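You operate a simulated robot arm through the tools that you are given. There is no shell and no other tool.

You run a simulated robot arm. Do the job below in one go: nothing can be reset, and whatever is moved stays where it is left.

TASK
Switch to hand and start extraction, table, granulator and feed belt.
Fine: in that order, each after the lamp before it is lit; touch no other control.

Only the result counts: the job must be done as asked and must still hold three seconds after the hand-in. Knocking over, shifting, dropping, spilling or breaking anything else fails it.

THE ROBOT
A 7-joint arm with a two-finger gripper, fixed in place. Base frame: the origin is on the floor under the middle of its stand, x ahead of it, y to its left, z up. Readings come in cm, degrees, newtons and seconds.
With the tool pointing down near the work surface it reaches from about 34 to 80 cm from the base axis. Its first joint turns from -166.0 to 166.0 degrees. Payload 2.45 kg.
The tool frame sits at the grasp point between the pads (the TCP): z along the fingers, y along the line on which they close. The tips reach 2.7 cm beyond it. The gripper opens to 8 cm; its body begins 5.4 cm behind the TCP.
Orientation is told as [roll, pitch, yaw] about the base's x, y, z axes, in that order, counted from this pose: with the fingers straight down and closing along the base's y, the tool's x points along the base's -x, its y along +y and its z along -z.

THE INTERFACE
- The arm moves only by the tool arm_command. Its argument "steps" is a list of rows, each a list of 6 numbers: the shift along the tool's x, y, z in cm, then the turn, a rotation vector about the tool's x, y, z in degrees. In form: [[dx, dy, dz, rx, ry, rz], ...]. A call has 1 to 20 rows; each row is the pose to reach, as a shift and turn from the pose commanded when the call began, along the tool's axes at that moment. "fingers" is the finger opening in cm, from 0 to 8, set as the call begins (left out, the last holds). Each row takes 0.2 s and may step no farther than 5 cm and 8.6 degrees from the row before; otherwise, or with a gripper value out of range, the whole call is refused. Where a pose cannot be reached the arm comes as near as it can. A force on the tool above 40 N (or 10 N above the force at the start of the call, whichever is more), or a blocked arm, ends the call early, and 0.2 s more pass. The fingers move at their own pace (about 15.3 cm/s each) and stop on an object; they squeeze with about 36 N. The grip force told is the motor's: it shows also when the fingers shut on nothing. Time passes only in rows, and 0.2 s behind the last, so rows that repeat a pose let the fingers close. It gives the time, the measured TCP pose, the force on the tool (base axes), the opening and the grip force at its end, in the units of the frame above (readings bear some noise), with the torque about the TCP (base axes, N m) and any sound that the robot's microphone picked up, and new pictures: "pictures" is both (left out), scene, wrist or none.
- Cameras (640 x 400 px; columns grow to the right, rows downward): "scene" is fixed at [22.02, 50.12, 208.74]; the picture's right is [-0.84, -0.54, 0.00], its down [-0.34, 0.54, -0.77] and it looks along [0.41, -0.65, -0.64] (base axes); focal length 371 px, centre (320, 200). "wrist" rides on the gripper at [6.3, 1.2, -7.9] in the tool frame; the picture's right is [-0.19, 0.98, 0.00], its down [-0.72, -0.14, -0.68] and it looks along [-0.67, -0.13, 0.73] (tool axes); focal length 226 px, centre (320, 200). There is no depth. A picture from a camera that has moved, and an enlarged one, comes with that camera's place and axes in the base frame and with its lens.
- raise_lower(by): moves the trunk up (or, below 0, down) by that many cm; the arm rides with it, the base frame stays. It gives what a move gives, with no picture.
- inspect(camera, box): a new picture of the part [left, top, right, bottom] of that camera's present view, enlarged. The clock stands still meanwhile.
- job_done(): hands the job in; it is judged then, once.

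Nothing tells you positions but the pictures and the camera data. Unless the task says otherwise, let go and move clear before handing in.

The tools are called after "Request:" as name(argument=value, ...) on one line, values as JSON. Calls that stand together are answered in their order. arm_command: Moves the arm, as the interface text tells. Its arguments: {"type":"object","properties":{"steps":{"type":"array","items":{"type":"array","items":{"type":"number"}}},"fingers":{"type":"number"},"pictures":{"type":"string","enum":["both","scene","wrist","none"]}},"required":["steps"]} The other tools are called the same way: raise_lower (by) moves the trunk up or down; inspect (camera, box) takes an enlarged picture of a part of a camera's view; job_done () hands the job in.

At the start:

```text
clock: 0.0
tool_pos: [40.35, -31.7, 158.93]
tool_rot: [0.0, 0.1, 0.0]
wrist_force: [0.0, -0.1, 0.2]
torque: [0.0, 0.03, -0.03]
opening: 7.99
finger_force: 0.0
trunk travel left (down, up): [-47.5, 6.5]
```

scene: 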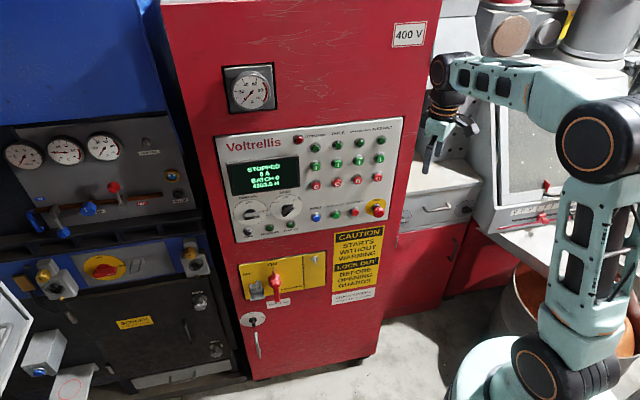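
wrist: 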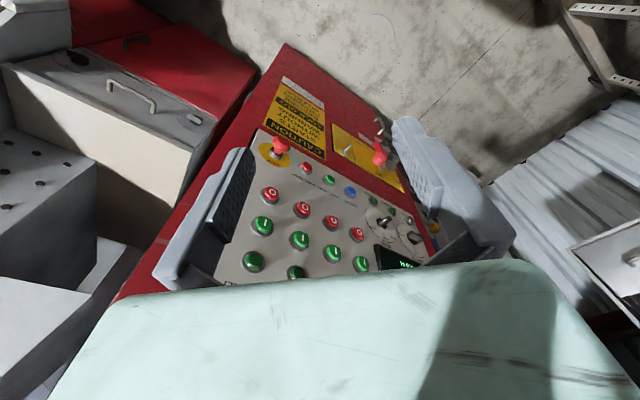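

I see a red Voltrellis cabinet with a control panel: a display, two selector switches, a grid of green/red buttons, and an emergency stop. I'll look at the panel enlarged first.

Request:
inspect(camera="scene", box=[215, 115, 405, 245])

Request:
inspect(camera="scene", box=[290, 115, 400, 190])

Request:
inspect(camera="scene", box=[225, 180, 315, 245])

Request:
inspect(camera="wrist", box=[230, 100, 470, 290])

```text
3.08 times, centred on (310, 180) of scene
camera zoom: at [22.02, 50.12, 208.74], right [-0.84, -0.54, 0.0], down [-0.34, 0.54, -0.77], along [0.41, -0.65, -0.64], focal length 1141 px, centre (351, 262)
```

zoom: 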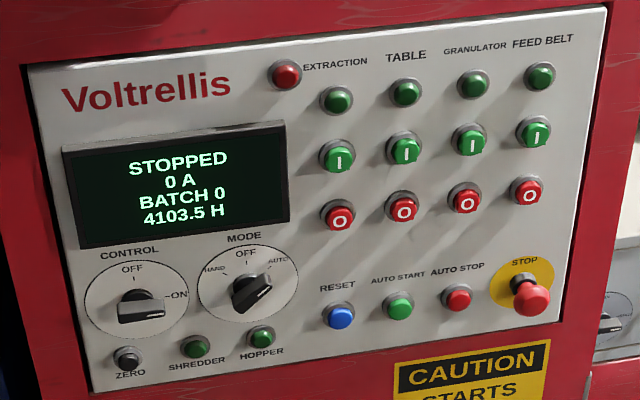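

```text
5.33 times, centred on (345, 152) of scene
camera zoom: at [22.02, 50.12, 208.74], right [-0.84, -0.54, 0.0], down [-0.34, 0.54, -0.77], along [0.41, -0.65, -0.64], focal length 1978 px, centre (187, 453)
```

zoom: 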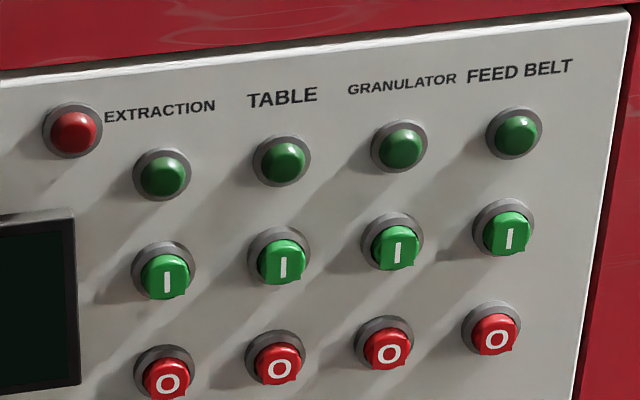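

```text
6.15 times, centred on (270, 212) of scene
camera zoom: at [22.02, 50.12, 208.74], right [-0.84, -0.54, 0.0], down [-0.34, 0.54, -0.77], along [0.41, -0.65, -0.64], focal length 2282 px, centre (628, 123)
```

zoom: 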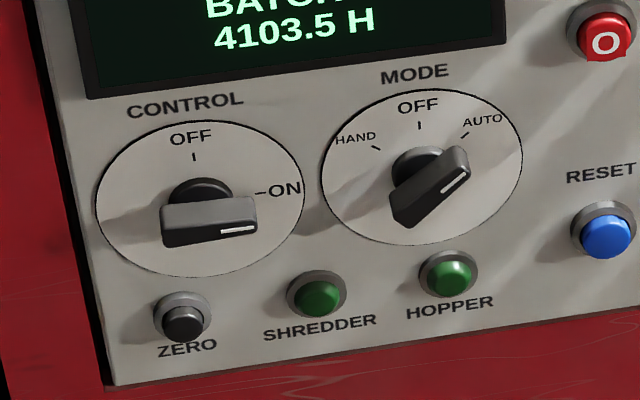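

```text
2.11 times, centred on (350, 195) of wrist
camera zoom: at [34.02, -30.53, 166.83], right [0.19, 0.98, 0.0], down [0.72, -0.14, 0.68], along [0.67, -0.13, -0.73], focal length 476 px, centre (257, 210)
```

zoom: 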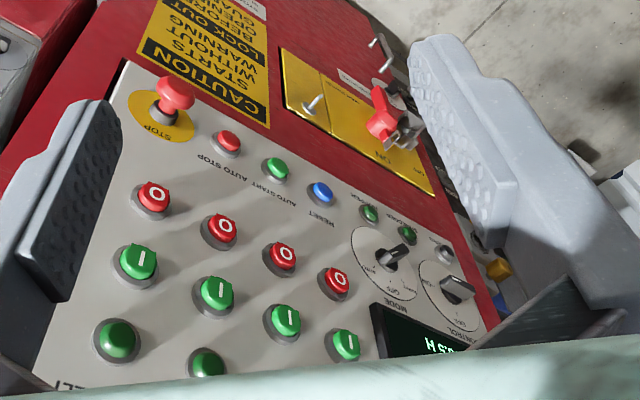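

The panel is vertical, with its outward normal near (-0.71, 0.71, 0). The green start buttons are about 7 cm apart at z ≈ 142.6, with extraction near (74, -30) and feed belt near (60, -45). The MODE knob is on AUTO, near (83, -24, 126). I'll move away from the panel and turn the tool towards it, half the turn first.

Request:
arm_command(steps=[[-1.96, 1.79, 2.1, 5.6, 2.32, -5.6], [-3.92, 3.59, 4.2, 11.2, 4.64, -11.2], [-5.88, 5.38, 6.3, 16.8, 6.96, -16.8], [-7.84, 7.17, 8.4, 22.4, 9.28, -22.4], [-9.79, 8.97, 10.5, 28.0, 11.6, -28.0], [-11.75, 10.76, 12.6, 33.6, 13.92, -33.6], [-13.71, 12.55, 14.7, 39.2, 16.24, -39.2], [-15.67, 14.35, 16.8, 44.8, 18.56, -44.8], [-17.63, 16.14, 18.9, 50.4, 20.88, -50.4]], fingers=5)

```text
clock: 2.0
tool_pos: [58.12, -15.35, 140.04]
tool_rot: [-40.3, 37.6, 40.4]
wrist_force: [0.2, 0.9, -0.1]
torque: [-0.04, 0.04, -0.02]
opening: 5.0
finger_force: 0.1
trunk travel left (down, up): [-47.5, 6.5]
camera wrist: at [52.79, -12.05, 148.03], right [-0.66, 0.42, -0.62], down [0.5, 0.86, 0.05], along [0.56, -0.28, -0.78], focal length 226 px, centre (320, 200)
```

scene: 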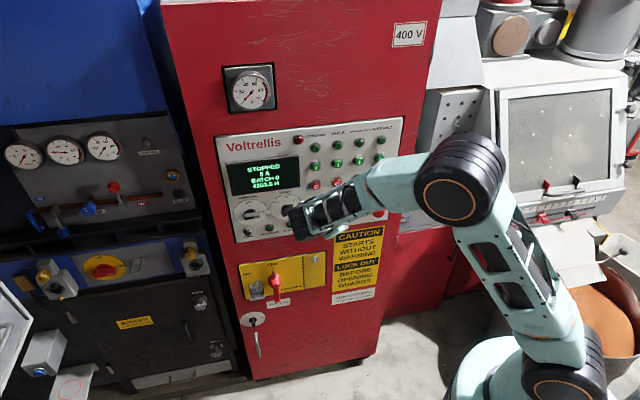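
wrist: 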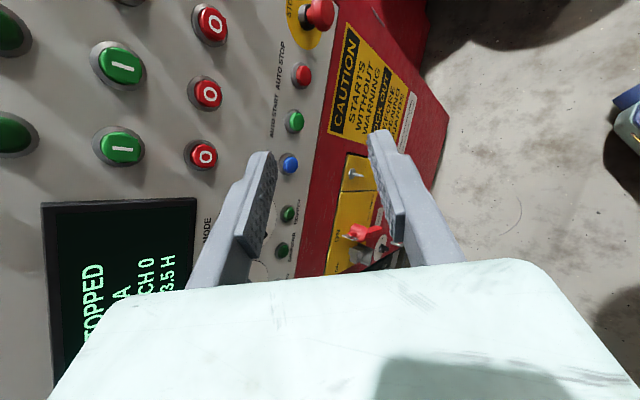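

The first half went as planned and the arm is clear of the panel. I'll finish the turn so the tool faces the panel squarely, with the camera on top.

Request:
arm_command(steps=[[0, 0, 0, 5.6, 2.32, -5.6], [0, 0, 0, 11.2, 4.64, -11.2], [0, 0, 0, 16.8, 6.96, -16.8], [0, 0, 0, 22.4, 9.28, -22.4], [0, 0, 0, 28.0, 11.6, -28.0], [0, 0, 0, 33.6, 13.92, -33.6], [0, 0, 0, 39.2, 16.24, -39.2], [0, 0, 0, 44.8, 18.56, -44.8], [0, 0, 0, 50.4, 20.88, -50.4]])

```text
clock: 4.0
tool_pos: [57.93, -15.42, 140.01]
tool_rot: [106.2, 90.0, -118.7]
wrist_force: [0.3, -0.5, 0.4]
torque: [0.01, 0.0, -0.05]
opening: 5.0
finger_force: 0.1
trunk travel left (down, up): [-47.5, 6.5]
camera wrist: at [51.51, -10.89, 146.38], right [-0.69, -0.69, -0.19], down [-0.38, 0.58, -0.72], along [0.61, -0.42, -0.67], focal length 226 px, centre (320, 200)
```

scene: 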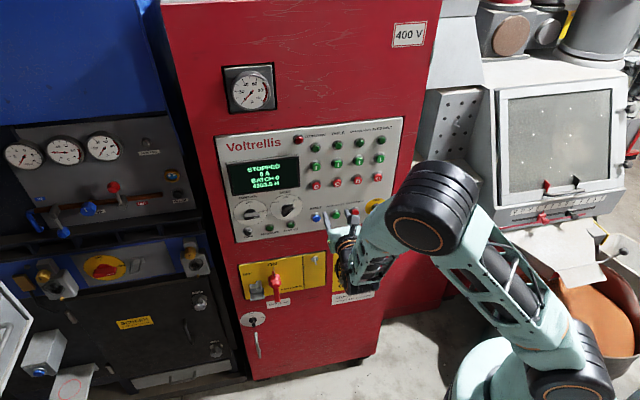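
wrist: 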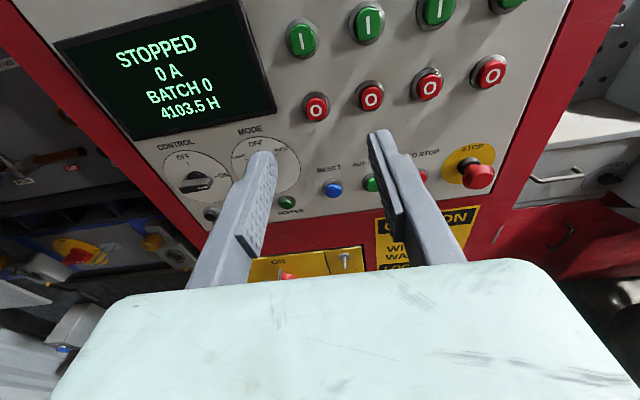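

The tool now faces the panel. I'll look closely at the mode knob and the buttons from here to refine their positions.

Request:
inspect(camera="wrist", box=[140, 100, 340, 225])

Request:
inspect(camera="wrist", box=[280, 0, 520, 150])

Request:
inspect(camera="scene", box=[255, 180, 315, 225])

```text
3.20 times, centred on (240, 162) of wrist
camera zoom: at [51.51, -10.89, 146.38], right [-0.69, -0.69, -0.19], down [-0.38, 0.58, -0.72], along [0.61, -0.42, -0.67], focal length 723 px, centre (576, 320)
```

zoom: 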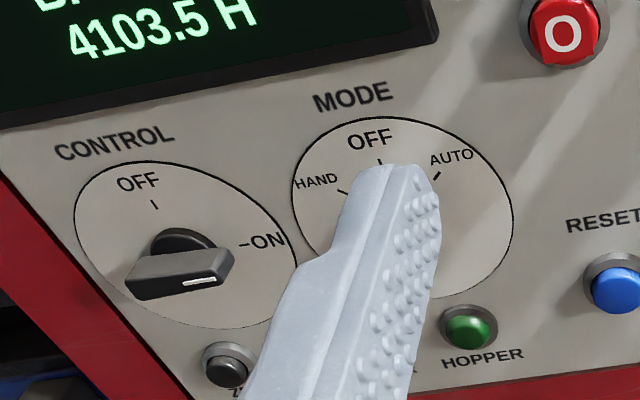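

```text
2.67 times, centred on (400, 75) of wrist
camera zoom: at [51.51, -10.89, 146.38], right [-0.69, -0.69, -0.19], down [-0.38, 0.58, -0.72], along [0.61, -0.42, -0.67], focal length 603 px, centre (107, 533)
```

zoom: 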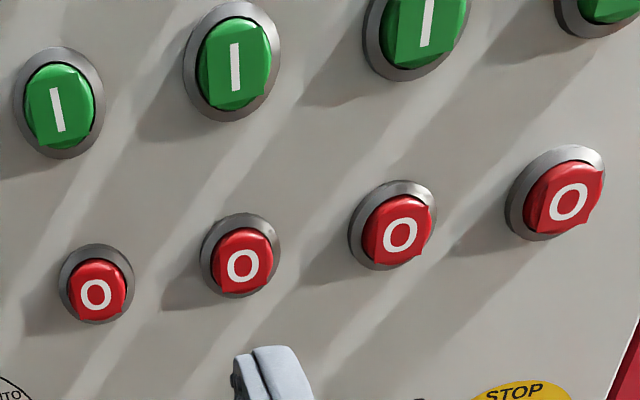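

```text
8.89 times, centred on (285, 202) of scene
camera zoom: at [22.02, 50.12, 208.74], right [-0.84, -0.54, 0.0], down [-0.34, 0.54, -0.77], along [0.41, -0.65, -0.64], focal length 3296 px, centre (631, 178)
```

zoom: 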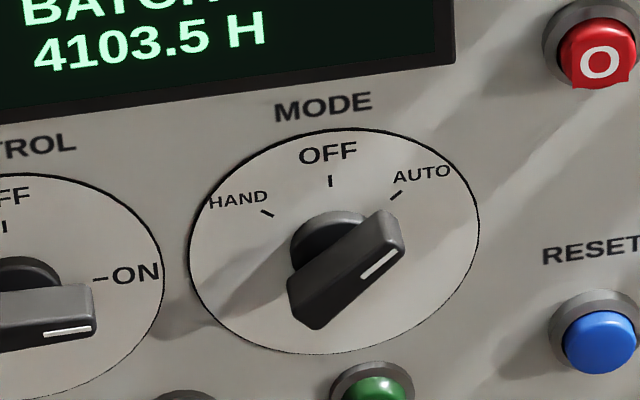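

Combining both cameras, the panel face is about 74.8 cm in front of the base axis, and the MODE dial centre is near 41.5 cm left of it at z ≈ 126.9. I'll move in front of the knob at a safe distance and look between the open fingers.

Request:
arm_command(steps=[[-2.6, -2.3, 1.2, 0, 0, 0], [-5.2, -4.6, 2.4, 0, 0, 0], [-7.9, -6.9, 3.6, 0, 0, 0], [-10.5, -9.1, 4.8, 0, 0, 0], [-13.16, -11.44, 6, 0, 0, 0], [-13.16, -11.44, 6, 0, 0, 0]], fingers=8)

Request:
inspect(camera="wrist", box=[240, 30, 400, 130])

```text
clock: 5.4
tool_pos: [70.16, -11.6, 126.84]
tool_rot: [-93.9, 90.0, 41.1]
wrist_force: [-0.1, 0.0, 0.4]
torque: [-0.01, 0.01, 0.01]
opening: 8.0
finger_force: 0.0
trunk travel left (down, up): [-47.5, 6.5]
camera wrist: at [63.7, -7.06, 133.13], right [-0.69, -0.69, -0.19], down [-0.38, 0.58, -0.72], along [0.61, -0.42, -0.67], focal length 226 px, centre (320, 200)
```

scene: 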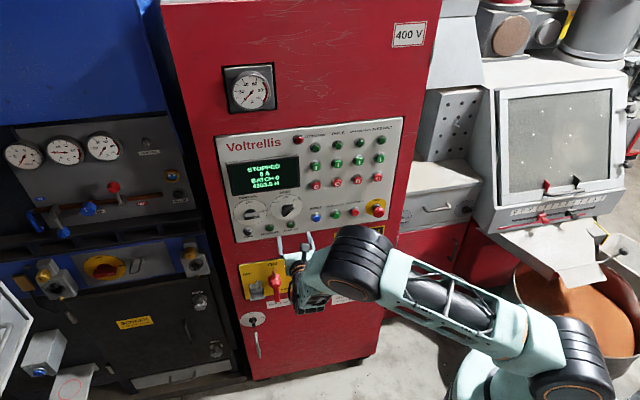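
wrist: 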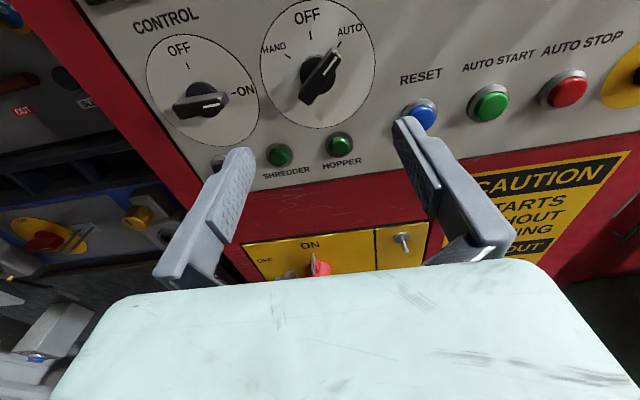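

```text
4.00 times, centred on (320, 80) of wrist
camera zoom: at [63.7, -7.06, 133.13], right [-0.69, -0.69, -0.19], down [-0.38, 0.58, -0.72], along [0.61, -0.42, -0.67], focal length 904 px, centre (320, 680)
```

zoom: 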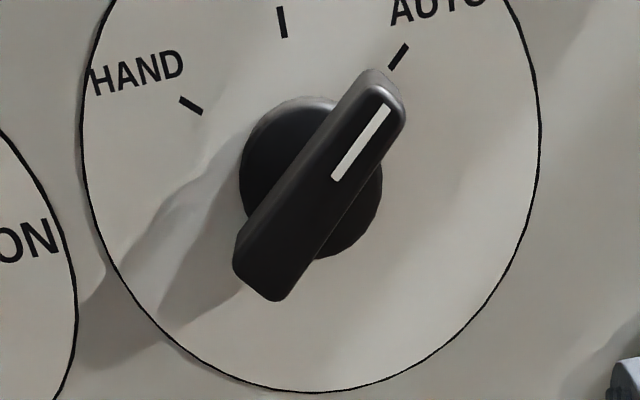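

The knob is visible between the fingers: its centre is near 41.46 cm left at z ≈ 127.0, and its front face is about 2.5 cm off the panel at 45° (AUTO). I'll roll the gripper 45° so it can close across the handle, and narrow the opening.

Request:
arm_command(steps=[[0.02, -0.01, 0, 0, 0, 7.5], [0.04, -0.02, 0, 0, 0, 15], [0.06, -0.03, 0, 0, 0, 22.5], [0.08, -0.03, 0, 0, 0, 30], [0.11, -0.04, 0, 0, 0, 37.5], [0.13, -0.04, 0, 0, 0, 45], [0.13, -0.04, 0, 0, 0, 45]], fingers=5.5)

Request:
inspect(camera="wrist", box=[220, 0, 420, 125])

```text
clock: 7.0
tool_pos: [70.26, -11.59, 126.95]
tool_rot: [-90.1, 44.9, 45.1]
wrist_force: [-0.5, -0.2, 0.1]
torque: [0.03, -0.03, 0.0]
opening: 5.51
finger_force: 0.0
trunk travel left (down, up): [-47.5, 6.5]
camera wrist: at [60.92, -9.91, 130.56], right [-0.39, -0.39, -0.83], down [-0.05, 0.91, -0.41], along [0.92, -0.12, -0.38], focal length 226 px, centre (320, 200)
```

scene: 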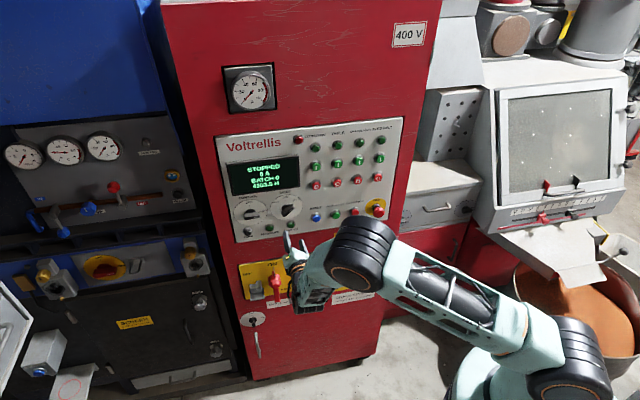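
wrist: 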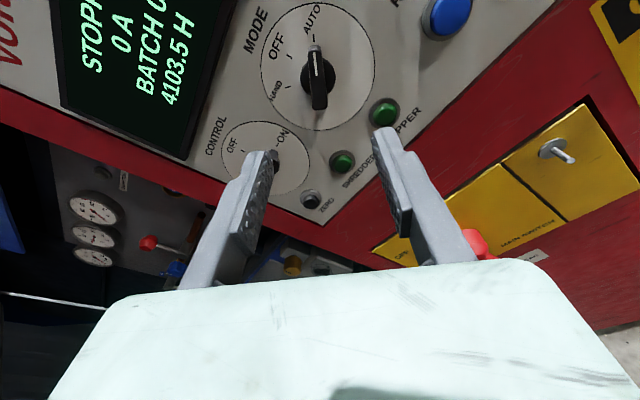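

```text
3.20 times, centred on (320, 62) of wrist
camera zoom: at [60.92, -9.91, 130.56], right [-0.39, -0.39, -0.83], down [-0.05, 0.91, -0.41], along [0.92, -0.12, -0.38], focal length 723 px, centre (320, 640)
```

zoom: 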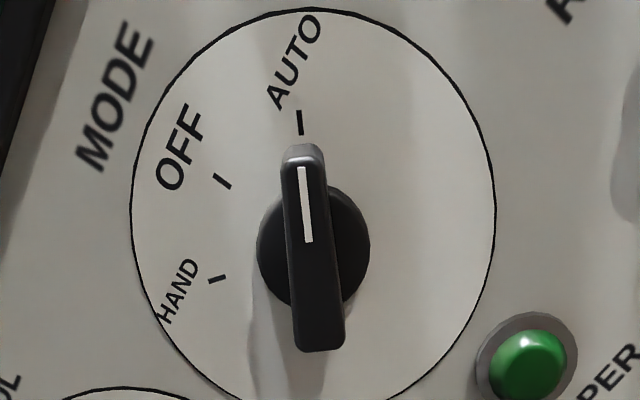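

The knob sits about 2 mm off the tool axis and its handle is at about 50° rather than 45°. I'll correct both, narrow the opening, and move in partway to check the alignment.

Request:
arm_command(steps=[[0.1, -0.08, 0, 0, 0, 2.5], [0.18, -0.15, 0, 0, 0, 5], [0.18, -0.15, 2, 0, 0, 5], [0.18, -0.15, 4, 0, 0, 5], [0.18, -0.15, 6, 0, 0, 5], [0.18, -0.15, 8, 0, 0, 5], [0.18, -0.15, 8, 0, 0, 5]], fingers=4.4)

Request:
inspect(camera="wrist", box=[220, 40, 420, 165])

Request:
inspect(camera="scene", box=[230, 175, 350, 250])

```text
clock: 8.6
tool_pos: [75.94, -17.21, 127.07]
tool_rot: [-89.9, 40.0, 45.1]
wrist_force: [1.2, 0.2, 0.4]
torque: [0.01, 0.0, 0.02]
opening: 4.38
finger_force: 0.2
trunk travel left (down, up): [-47.5, 6.5]
camera wrist: at [66.34, -15.66, 130.21], right [-0.34, -0.34, -0.88], down [-0.03, 0.94, -0.35], along [0.94, -0.1, -0.33], focal length 226 px, centre (320, 200)
```

scene: 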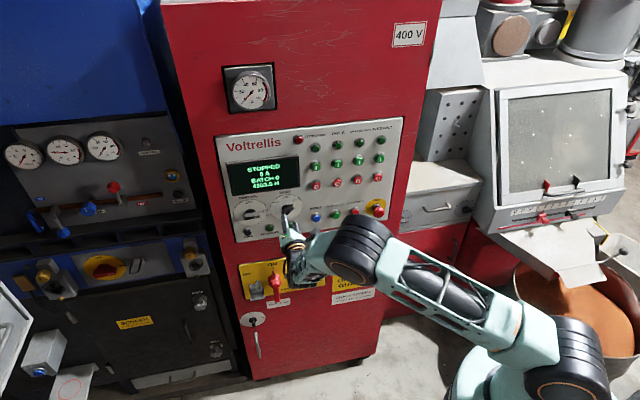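
wrist: 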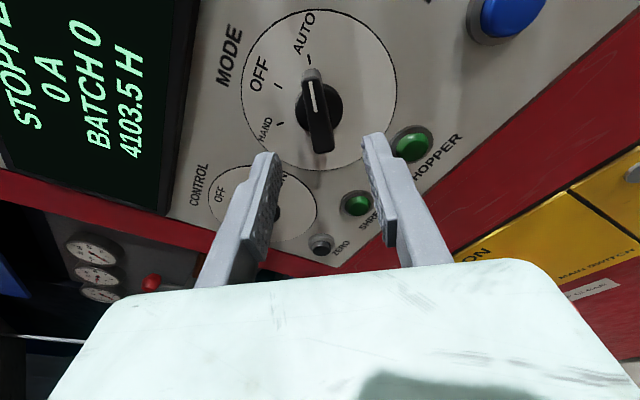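

```text
3.20 times, centred on (320, 102) of wrist
camera zoom: at [66.34, -15.66, 130.21], right [-0.34, -0.34, -0.88], down [-0.03, 0.94, -0.35], along [0.94, -0.1, -0.33], focal length 723 px, centre (320, 512)
```

zoom: 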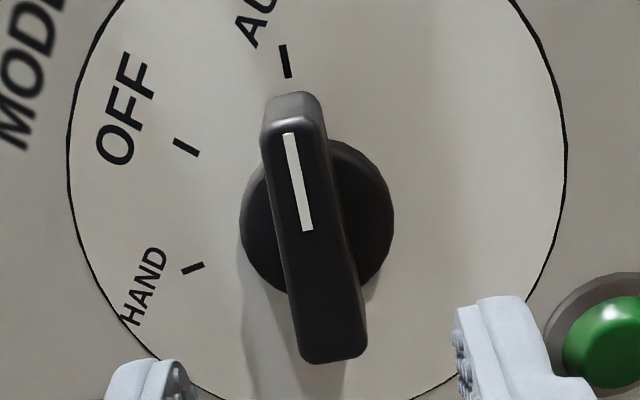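

```text
5.33 times, centred on (290, 212) of scene
camera zoom: at [22.02, 50.12, 208.74], right [-0.84, -0.54, 0.0], down [-0.34, 0.54, -0.77], along [0.41, -0.65, -0.64], focal length 1978 px, centre (480, 133)
```

zoom: 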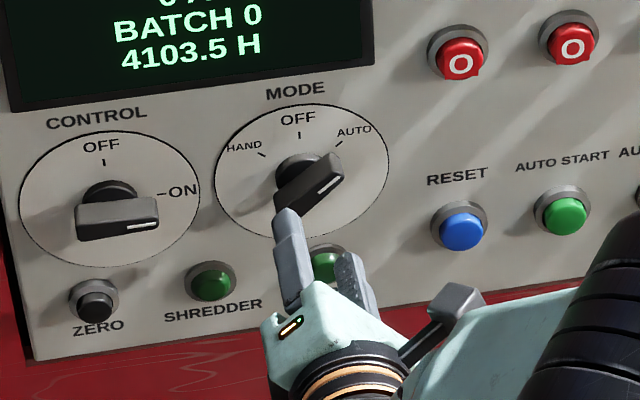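

The handle is well aligned between the fingers, with about 1 mm left to correct. I'll move in until the tips straddle the handle, about 1.2 cm short of the panel.

Request:
arm_command(steps=[[0.05, -0.04, 1.2, 0, 0, 0], [0.1, -0.08, 2.4, 0, 0, 0], [0.1, -0.08, 3.6, 0, 0, 0], [0.1, -0.08, 4.9, 0, 0, 0], [0.1, -0.08, 4.9, 0, 0, 0]])

Request:
inspect(camera="wrist", box=[220, 80, 420, 205])

Request:
inspect(camera="scene", box=[240, 180, 340, 242])

```text
clock: 9.8
tool_pos: [79.41, -20.68, 127.44]
tool_rot: [-90.0, 40.0, 45.0]
wrist_force: [0.2, -0.6, 0.1]
torque: [-0.01, -0.04, 0.03]
opening: 4.4
finger_force: 0.1
trunk travel left (down, up): [-47.5, 6.5]
camera wrist: at [69.79, -19.25, 130.47], right [-0.34, -0.34, -0.88], down [-0.03, 0.94, -0.35], along [0.94, -0.1, -0.33], focal length 226 px, centre (320, 200)
```

scene: 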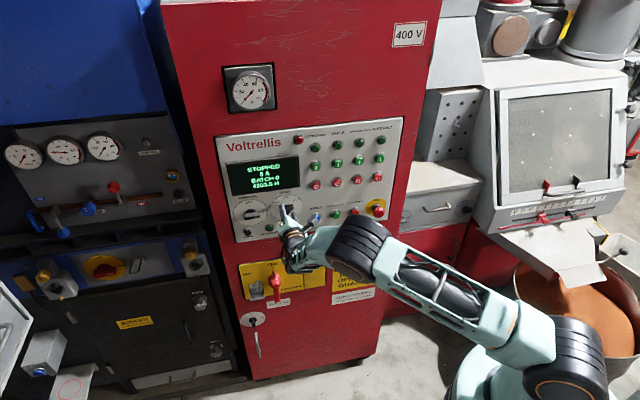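
wrist: 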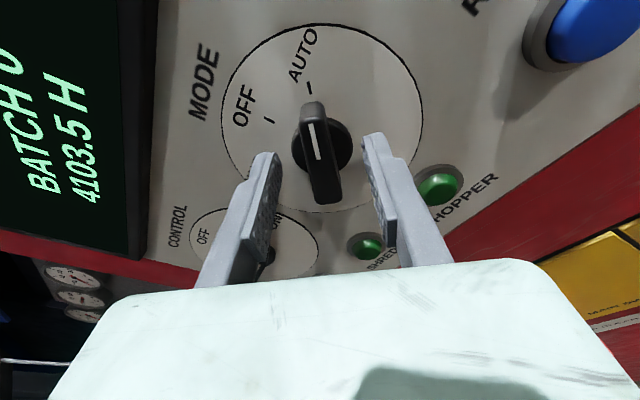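

```text
3.20 times, centred on (320, 142) of wrist
camera zoom: at [69.79, -19.25, 130.47], right [-0.34, -0.34, -0.88], down [-0.03, 0.94, -0.35], along [0.94, -0.1, -0.33], focal length 723 px, centre (320, 384)
```

zoom: 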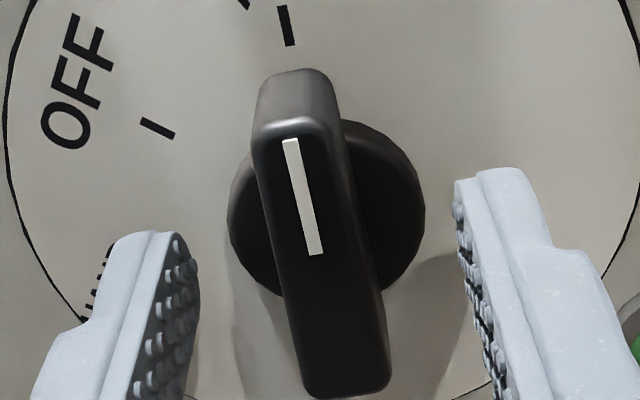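

```text
6.40 times, centred on (290, 211) of scene
camera zoom: at [22.02, 50.12, 208.74], right [-0.84, -0.54, 0.0], down [-0.34, 0.54, -0.77], along [0.41, -0.65, -0.64], focal length 2373 px, centre (512, 130)
```

zoom: 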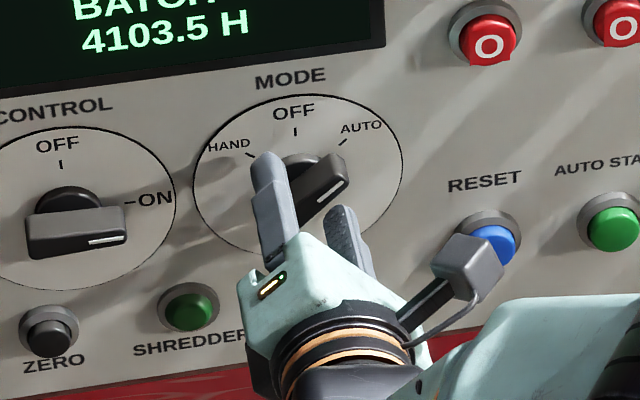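

The tips straddle the handle, centred and parallel to within about half a millimetre. I'll close the fingers onto it.

Request:
arm_command(steps=[[0, 0, 0, 0, 0, 0], [0, 0, 0, 0, 0, 0], [0, 0, 0, 0, 0, 0], [0, 0, 0, 0, 0, 0]], fingers=0.8)

Request:
inspect(camera="wrist", box=[220, 80, 420, 205])

```text
clock: 10.8
tool_pos: [79.42, -20.75, 127.26]
tool_rot: [-89.9, 40.0, 45.0]
wrist_force: [-0.8, -2.0, -4.6]
torque: [-0.12, -0.08, -0.26]
opening: 1.4
finger_force: 40.8
trunk travel left (down, up): [-47.5, 6.5]
camera wrist: at [69.79, -19.32, 130.41], right [-0.34, -0.34, -0.88], down [-0.03, 0.94, -0.35], along [0.94, -0.1, -0.33], focal length 226 px, centre (320, 200)
```

scene: 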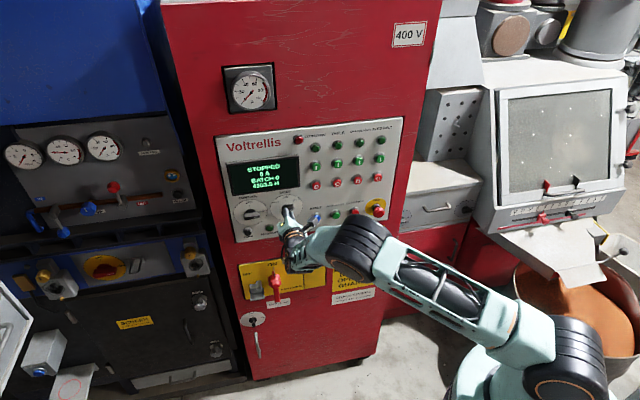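
wrist: 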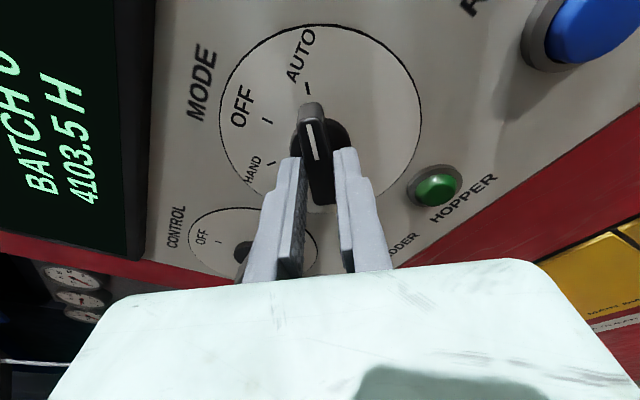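

```text
3.20 times, centred on (320, 142) of wrist
camera zoom: at [69.79, -19.32, 130.41], right [-0.34, -0.34, -0.88], down [-0.03, 0.94, -0.35], along [0.94, -0.1, -0.33], focal length 723 px, centre (320, 384)
```

zoom: 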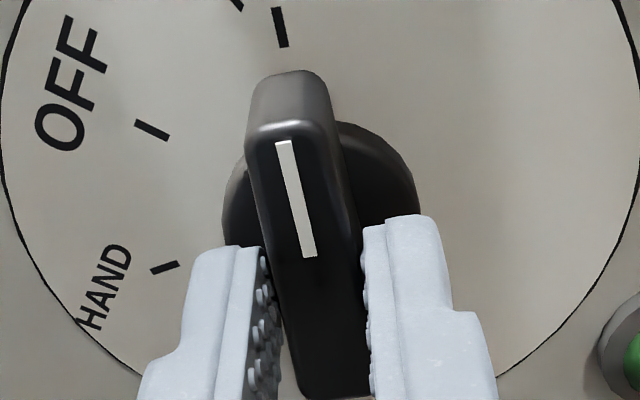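

The handle is gripped at 1.4 cm with only small side forces. I'll turn counter-clockwise towards OFF first and check the forces.

Request:
arm_command(steps=[[0, 0, 0, 0, 0, -8], [0, 0, 0, 0, 0, -16], [0, 0, 0, 0, 0, -24], [0, 0, 0, 0, 0, -32], [0, 0, 0, 0, 0, -40], [0, 0, 0, 0, 0, -48], [0, 0, 0, 0, 0, -48]])

Request:
inspect(camera="wrist", box=[220, 60, 420, 185])

```text
clock: 12.4
tool_pos: [79.47, -20.64, 127.29]
tool_rot: [-89.3, 88.2, 45.9]
wrist_force: [1.2, -0.3, -0.4]
torque: [0.12, 0.17, 0.02]
opening: 1.4
finger_force: 40.5
trunk travel left (down, up): [-47.5, 6.5]
camera wrist: at [72.82, -16.29, 133.62], right [-0.69, -0.69, -0.23], down [-0.37, 0.6, -0.71], along [0.63, -0.41, -0.66], focal length 226 px, centre (320, 200)
```

scene: 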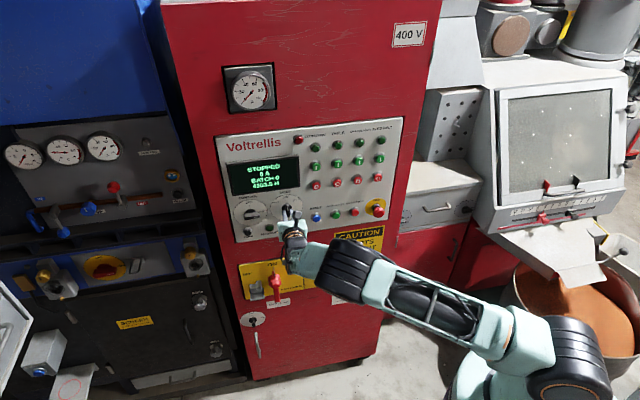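
wrist: 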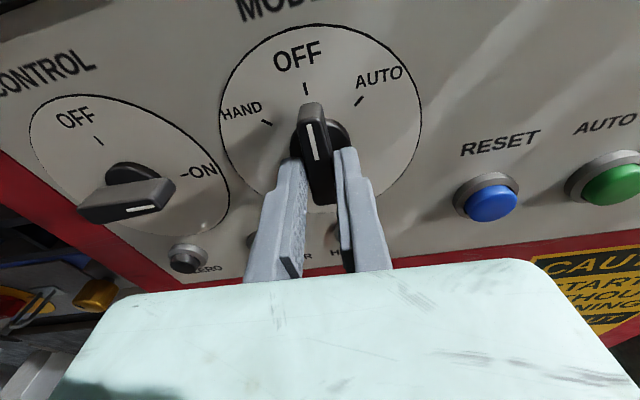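

```text
3.20 times, centred on (320, 122) of wrist
camera zoom: at [72.82, -16.29, 133.62], right [-0.69, -0.69, -0.23], down [-0.37, 0.6, -0.71], along [0.63, -0.41, -0.66], focal length 723 px, centre (320, 448)
```

zoom: 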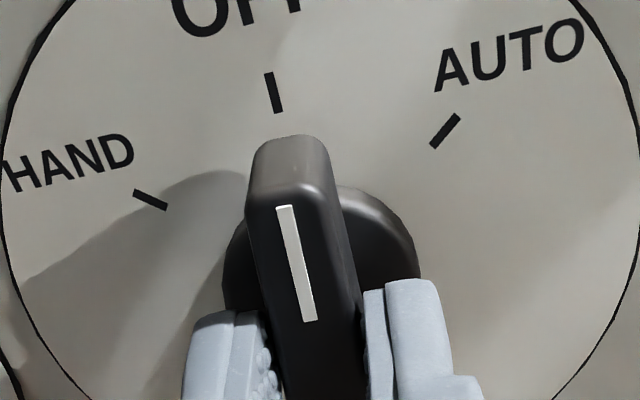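

The knob followed smoothly to OFF with negligible force. I'll continue towards HAND, another 48° for now.

Request:
arm_command(steps=[[0, 0, 0, 0, 0, -8], [0, 0, 0, 0, 0, -16], [0, 0, 0, 0, 0, -24], [0, 0, 0, 0, 0, -32], [0, 0, 0, 0, 0, -40], [0, 0, 0, 0, 0, -46], [0, 0, 0, 0, 0, -48], [0, 0, 0, 0, 0, -48]])

Request:
inspect(camera="wrist", box=[220, 60, 420, 185])

Request:
inspect(camera="scene", box=[215, 115, 405, 245])

```text
clock: 14.2
tool_pos: [79.49, -20.66, 127.17]
tool_rot: [90.0, 43.9, -134.9]
wrist_force: [9.1, 4.4, 2.8]
torque: [0.29, 0.28, -0.33]
opening: 1.39
finger_force: 40.7
trunk travel left (down, up): [-47.5, 6.5]
camera wrist: at [76.52, -12.58, 132.58], right [-0.58, -0.58, 0.57], down [-0.78, 0.18, -0.6], along [0.24, -0.79, -0.56], focal length 226 px, centre (320, 200)
```

scene: 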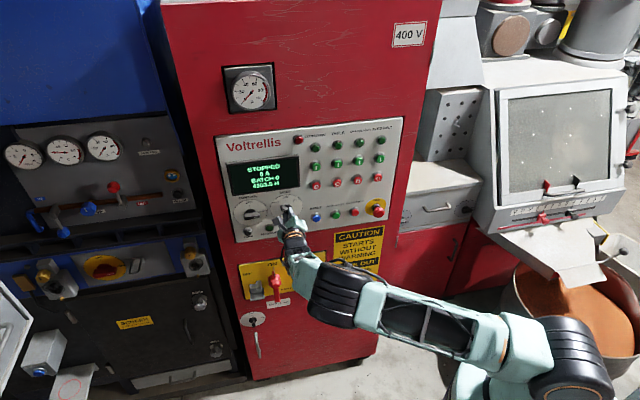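
wrist: 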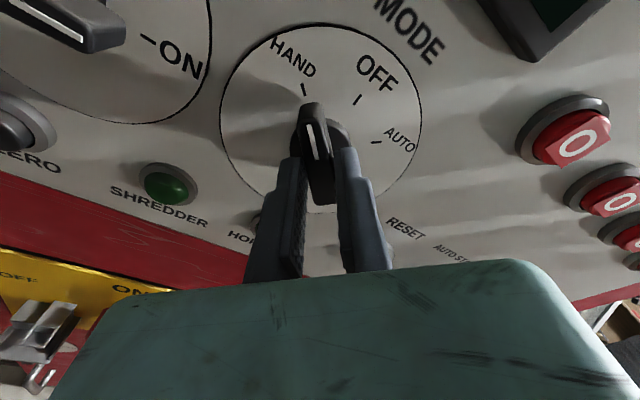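

```text
3.20 times, centred on (320, 122) of wrist
camera zoom: at [76.52, -12.58, 132.58], right [-0.58, -0.58, 0.57], down [-0.78, 0.18, -0.6], along [0.24, -0.79, -0.56], focal length 723 px, centre (320, 448)
```

zoom: 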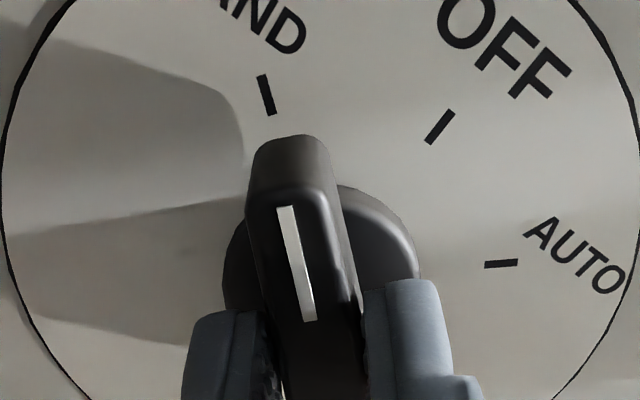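

```text
3.08 times, centred on (310, 180) of scene
camera zoom: at [22.02, 50.12, 208.74], right [-0.84, -0.54, 0.0], down [-0.34, 0.54, -0.77], along [0.41, -0.65, -0.64], focal length 1141 px, centre (351, 262)
```

zoom: 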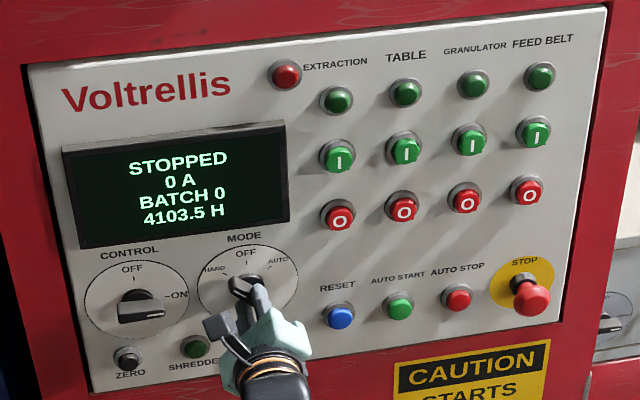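

The handle is about 4° short of the HAND mark, and the AUTO reference shows the marks at ±50°. I'll turn the last bit and check.

Request:
arm_command(steps=[[0, 0, 0, 0, 0, -2], [0, 0, 0, 0, 0, -4], [0, 0, 0, 0, 0, -4], [0, 0, 0, 0, 0, -4]])

Request:
inspect(camera="wrist", box=[220, 60, 420, 185])

```text
clock: 15.2
tool_pos: [79.54, -20.63, 127.38]
tool_rot: [90.0, 40.1, -135.1]
wrist_force: [7.7, 4.5, 2.2]
torque: [-0.2, -0.25, 0.46]
opening: 1.43
finger_force: 40.5
trunk travel left (down, up): [-47.5, 6.5]
camera wrist: at [76.78, -12.32, 132.31], right [-0.55, -0.55, 0.63], down [-0.81, 0.16, -0.57], along [0.22, -0.82, -0.53], focal length 226 px, centre (320, 200)
```

scene: 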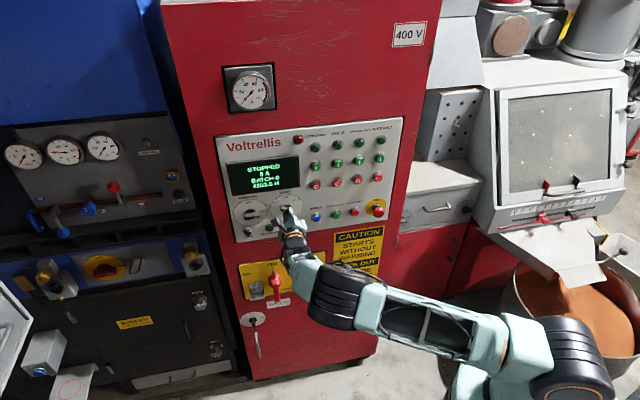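
wrist: 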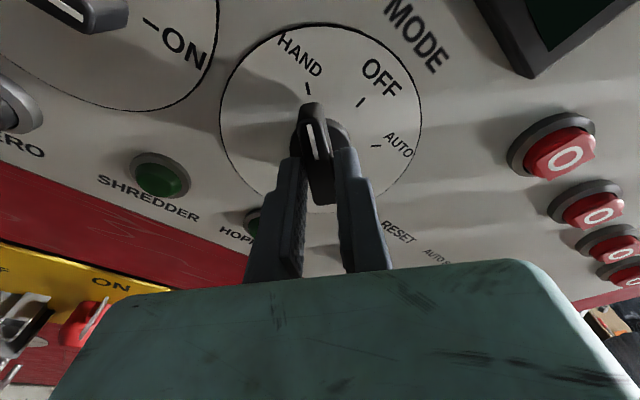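

```text
3.20 times, centred on (320, 122) of wrist
camera zoom: at [76.78, -12.32, 132.31], right [-0.55, -0.55, 0.63], down [-0.81, 0.16, -0.57], along [0.22, -0.82, -0.53], focal length 723 px, centre (320, 448)
```

zoom: 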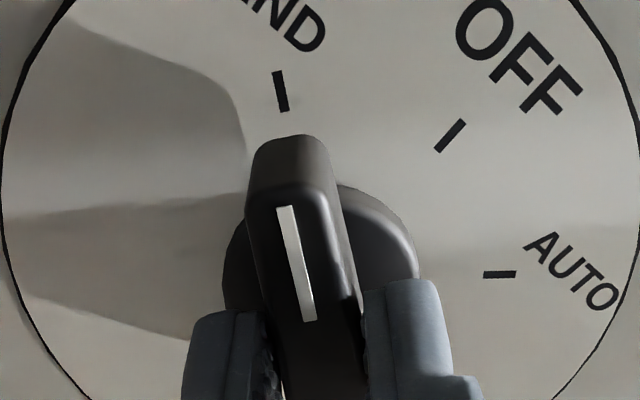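

The handle now lines up with HAND. I'll open the fingers, back straight out and check the knob.

Request:
arm_command(steps=[[0, 0, 0, 0, 0, 0], [0, 0, 0, 0, 0, 0], [0, 0, -2, 0, 0, 0], [0, 0, -5, 0, 0, 0], [0, 0, -8, 0, 0, 0], [0, 0, -11, 0, 0, 0], [0, 0, -13, 0, 0, 0]], fingers=4.0)

Request:
inspect(camera="wrist", box=[220, 0, 420, 125])

Request:
inspect(camera="scene", box=[215, 115, 405, 245])

```text
clock: 16.8
tool_pos: [70.26, -11.54, 127.34]
tool_rot: [90.0, 40.0, -134.9]
wrist_force: [-0.2, 0.1, -0.7]
torque: [0.01, 0.01, -0.02]
opening: 3.99
finger_force: 0.0
trunk travel left (down, up): [-47.5, 6.5]
camera wrist: at [67.58, -3.17, 132.37], right [-0.55, -0.55, 0.63], down [-0.81, 0.16, -0.57], along [0.22, -0.82, -0.53], focal length 226 px, centre (320, 200)
```

scene: 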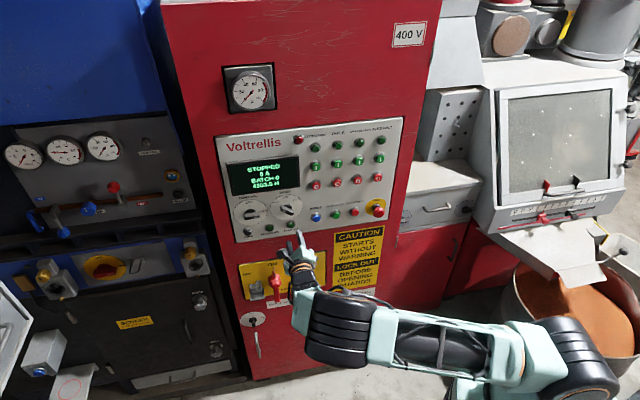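
wrist: 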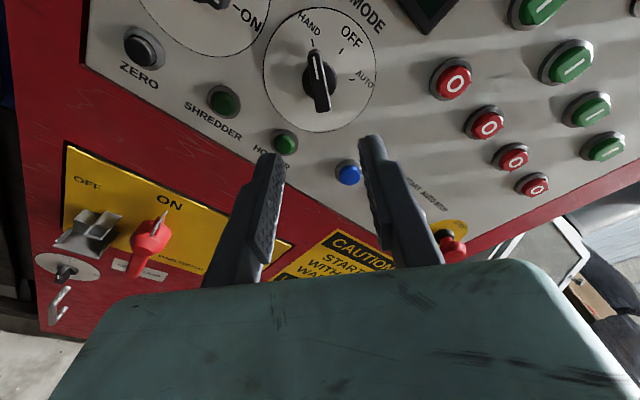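

```text
3.20 times, centred on (320, 62) of wrist
camera zoom: at [67.58, -3.17, 132.37], right [-0.55, -0.55, 0.63], down [-0.81, 0.16, -0.57], along [0.22, -0.82, -0.53], focal length 723 px, centre (320, 640)
```

zoom: 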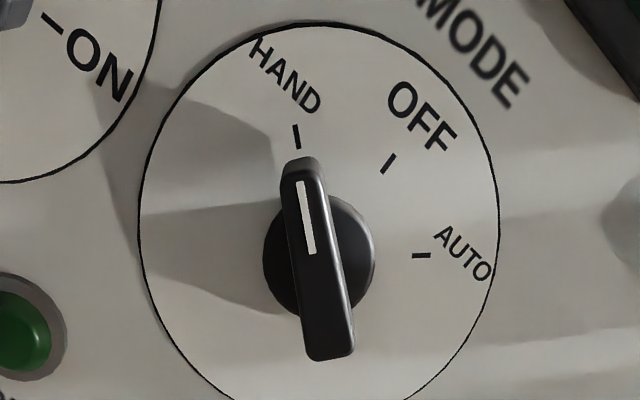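

```text
3.08 times, centred on (310, 180) of scene
camera zoom: at [22.02, 50.12, 208.74], right [-0.84, -0.54, 0.0], down [-0.34, 0.54, -0.77], along [0.41, -0.65, -0.64], focal length 1141 px, centre (351, 262)
```

zoom: 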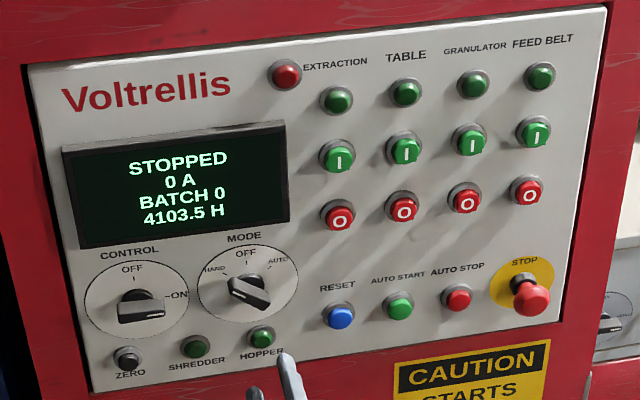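

MODE is on HAND and no other control has changed. Next I'll roll back upright, close the fingers and move in front of the extraction start button.

Request:
arm_command(steps=[[0.33, 2.6, 0, 0, 0, 7.15], [0.66, 5.2, 0, 0, 0, 14.3], [0.99, 7.8, 0, 0, 0, 21.4], [1.32, 10.5, 0, 0, 0, 28.6], [1.65, 13.1, 0, 0, 0, 35.7], [1.98, 15.7, 0, 0, 0, 42.9], [2.31, 18.3, 0, 0, 0, 50], [2.31, 18.3, 0, 0, 0, 50]], fingers=0)

Request:
inspect(camera="wrist", box=[200, 0, 440, 150])

```text
clock: 18.6
tool_pos: [63.17, -18.65, 142.92]
tool_rot: [-56.1, 89.9, 79.0]
wrist_force: [0.9, 0.8, -0.2]
torque: [0.05, 0.01, -0.02]
opening: 0.0
finger_force: 30.3
trunk travel left (down, up): [-47.5, 6.5]
camera wrist: at [56.7, -14.09, 149.24], right [-0.69, -0.69, -0.19], down [-0.38, 0.58, -0.72], along [0.61, -0.42, -0.67], focal length 226 px, centre (320, 200)
```

scene: 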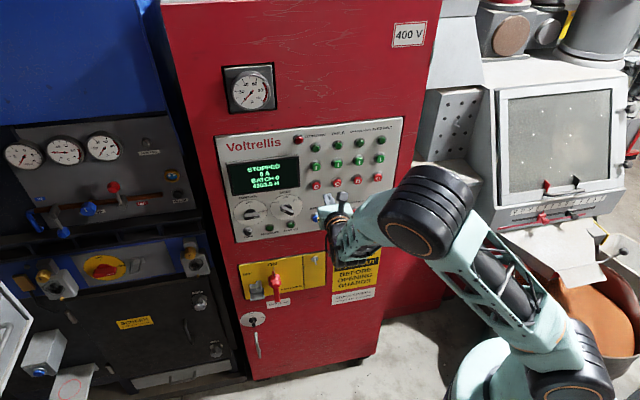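
wrist: 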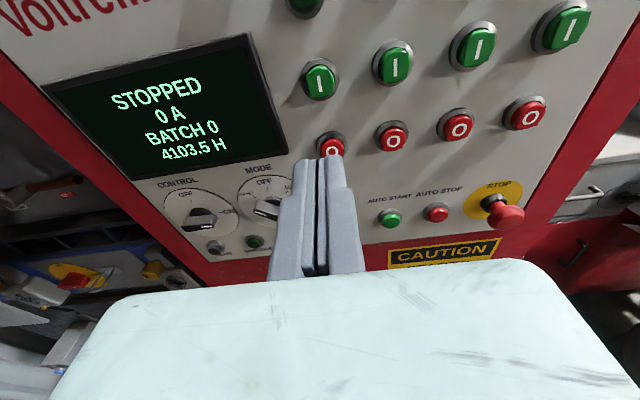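

```text
2.67 times, centred on (320, 75) of wrist
camera zoom: at [56.7, -14.09, 149.24], right [-0.69, -0.69, -0.19], down [-0.38, 0.58, -0.72], along [0.61, -0.42, -0.67], focal length 603 px, centre (320, 533)
```

zoom: 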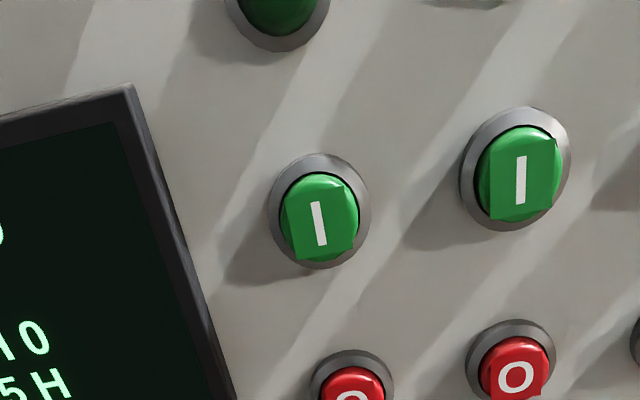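

The extraction button face is about 2 mm low and 1 mm left of the tool axis. I'll correct that and move in until the tips are about 1.5 cm from it.

Request:
arm_command(steps=[[-0.1, -0.05, 1, 0, 0, 0], [-0.2, -0.09, 3, 0, 0, 0], [-0.2, -0.09, 5, 0, 0, 0], [-0.2, -0.09, 7, 0, 0, 0], [-0.2, -0.09, 9, 0, 0, 0], [-0.2, -0.09, 10.5, 0, 0, 0], [-0.2, -0.09, 11.3, 0, 0, 0], [-0.2, -0.09, 11.3, 0, 0, 0]], fingers=0)

Request:
inspect(camera="wrist", box=[220, 60, 420, 185])

Request:
inspect(camera="scene", box=[285, 115, 405, 190])

```text
clock: 20.4
tool_pos: [71.34, -26.58, 142.58]
tool_rot: [-40.4, 90.0, 94.7]
wrist_force: [-0.2, -0.2, 0.6]
torque: [-0.01, 0.03, -0.01]
opening: 0.01
finger_force: 30.1
trunk travel left (down, up): [-47.5, 6.5]
camera wrist: at [64.74, -21.89, 148.88], right [-0.69, -0.69, -0.19], down [-0.38, 0.58, -0.72], along [0.61, -0.42, -0.67], focal length 226 px, centre (320, 200)
```

scene: 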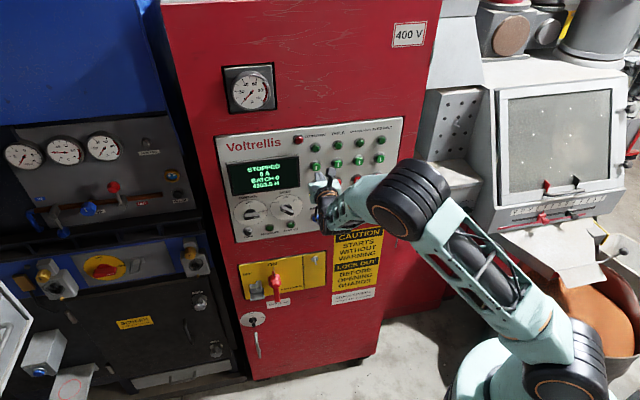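
wrist: 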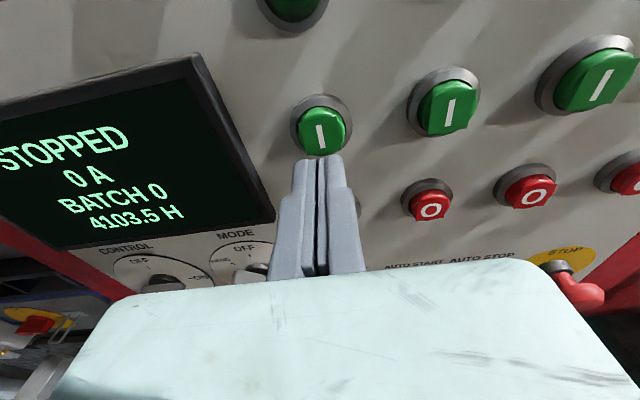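

```text
3.20 times, centred on (320, 122) of wrist
camera zoom: at [64.74, -21.89, 148.88], right [-0.69, -0.69, -0.19], down [-0.38, 0.58, -0.72], along [0.61, -0.42, -0.67], focal length 723 px, centre (320, 448)
```

zoom: 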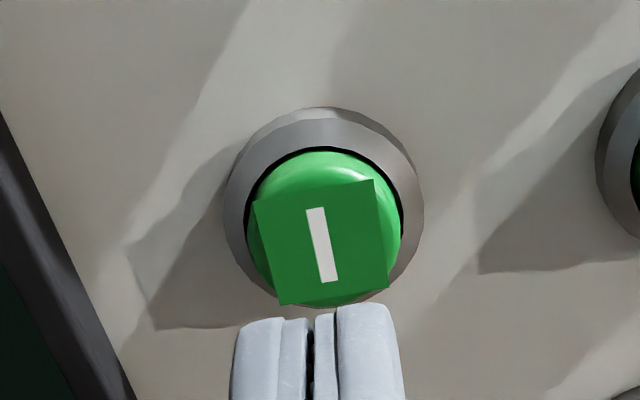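

```text
5.33 times, centred on (345, 152) of scene
camera zoom: at [22.02, 50.12, 208.74], right [-0.84, -0.54, 0.0], down [-0.34, 0.54, -0.77], along [0.41, -0.65, -0.64], focal length 1978 px, centre (187, 453)
```

zoom: 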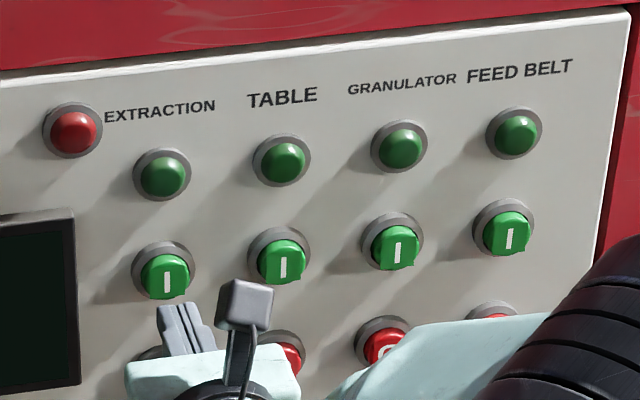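

The tips are lined up on the extraction button about 1.5 cm away. I'll press slowly in small steps, watching the force and listening for a click.

Request:
arm_command(steps=[[0, 0, 0.4, 0, 0, 0], [0, 0, 0.8, 0, 0, 0], [0, 0, 1.1, 0, 0, 0], [0, 0, 1.4, 0, 0, 0], [0, 0, 1.7, 0, 0, 0]], pictures="wrist")

Request:
inspect(camera="scene", box=[215, 115, 405, 245])

```text
clock: 21.6
tool_pos: [72.31, -27.8, 142.55]
tool_rot: [-18.6, 90.1, 116.3]
wrist_force: [-0.1, -0.3, 0.5]
torque: [-0.01, -0.02, -0.01]
opening: 0.02
finger_force: 29.7
trunk travel left (down, up): [-47.5, 6.5]
camera wrist: at [65.87, -23.18, 148.9], right [-0.69, -0.69, -0.19], down [-0.38, 0.58, -0.72], along [0.61, -0.42, -0.67], focal length 226 px, centre (320, 200)
```

wrist: 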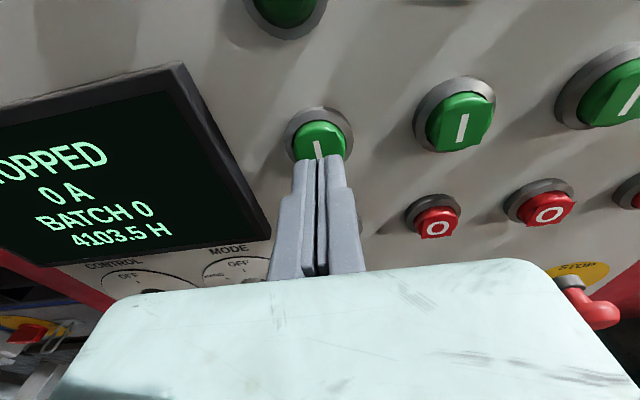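

```text
3.08 times, centred on (310, 180) of scene
camera zoom: at [22.02, 50.12, 208.74], right [-0.84, -0.54, 0.0], down [-0.34, 0.54, -0.77], along [0.41, -0.65, -0.64], focal length 1141 px, centre (351, 262)
```

zoom: 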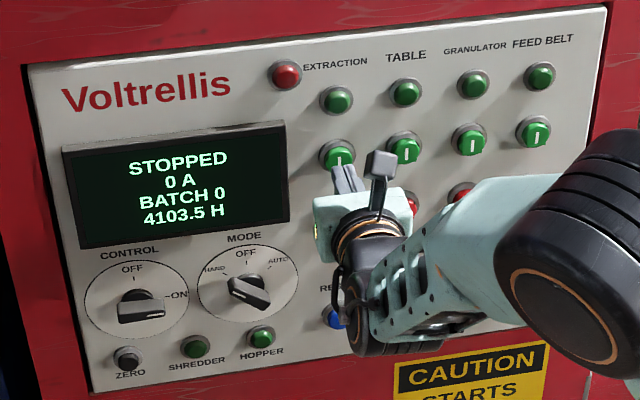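

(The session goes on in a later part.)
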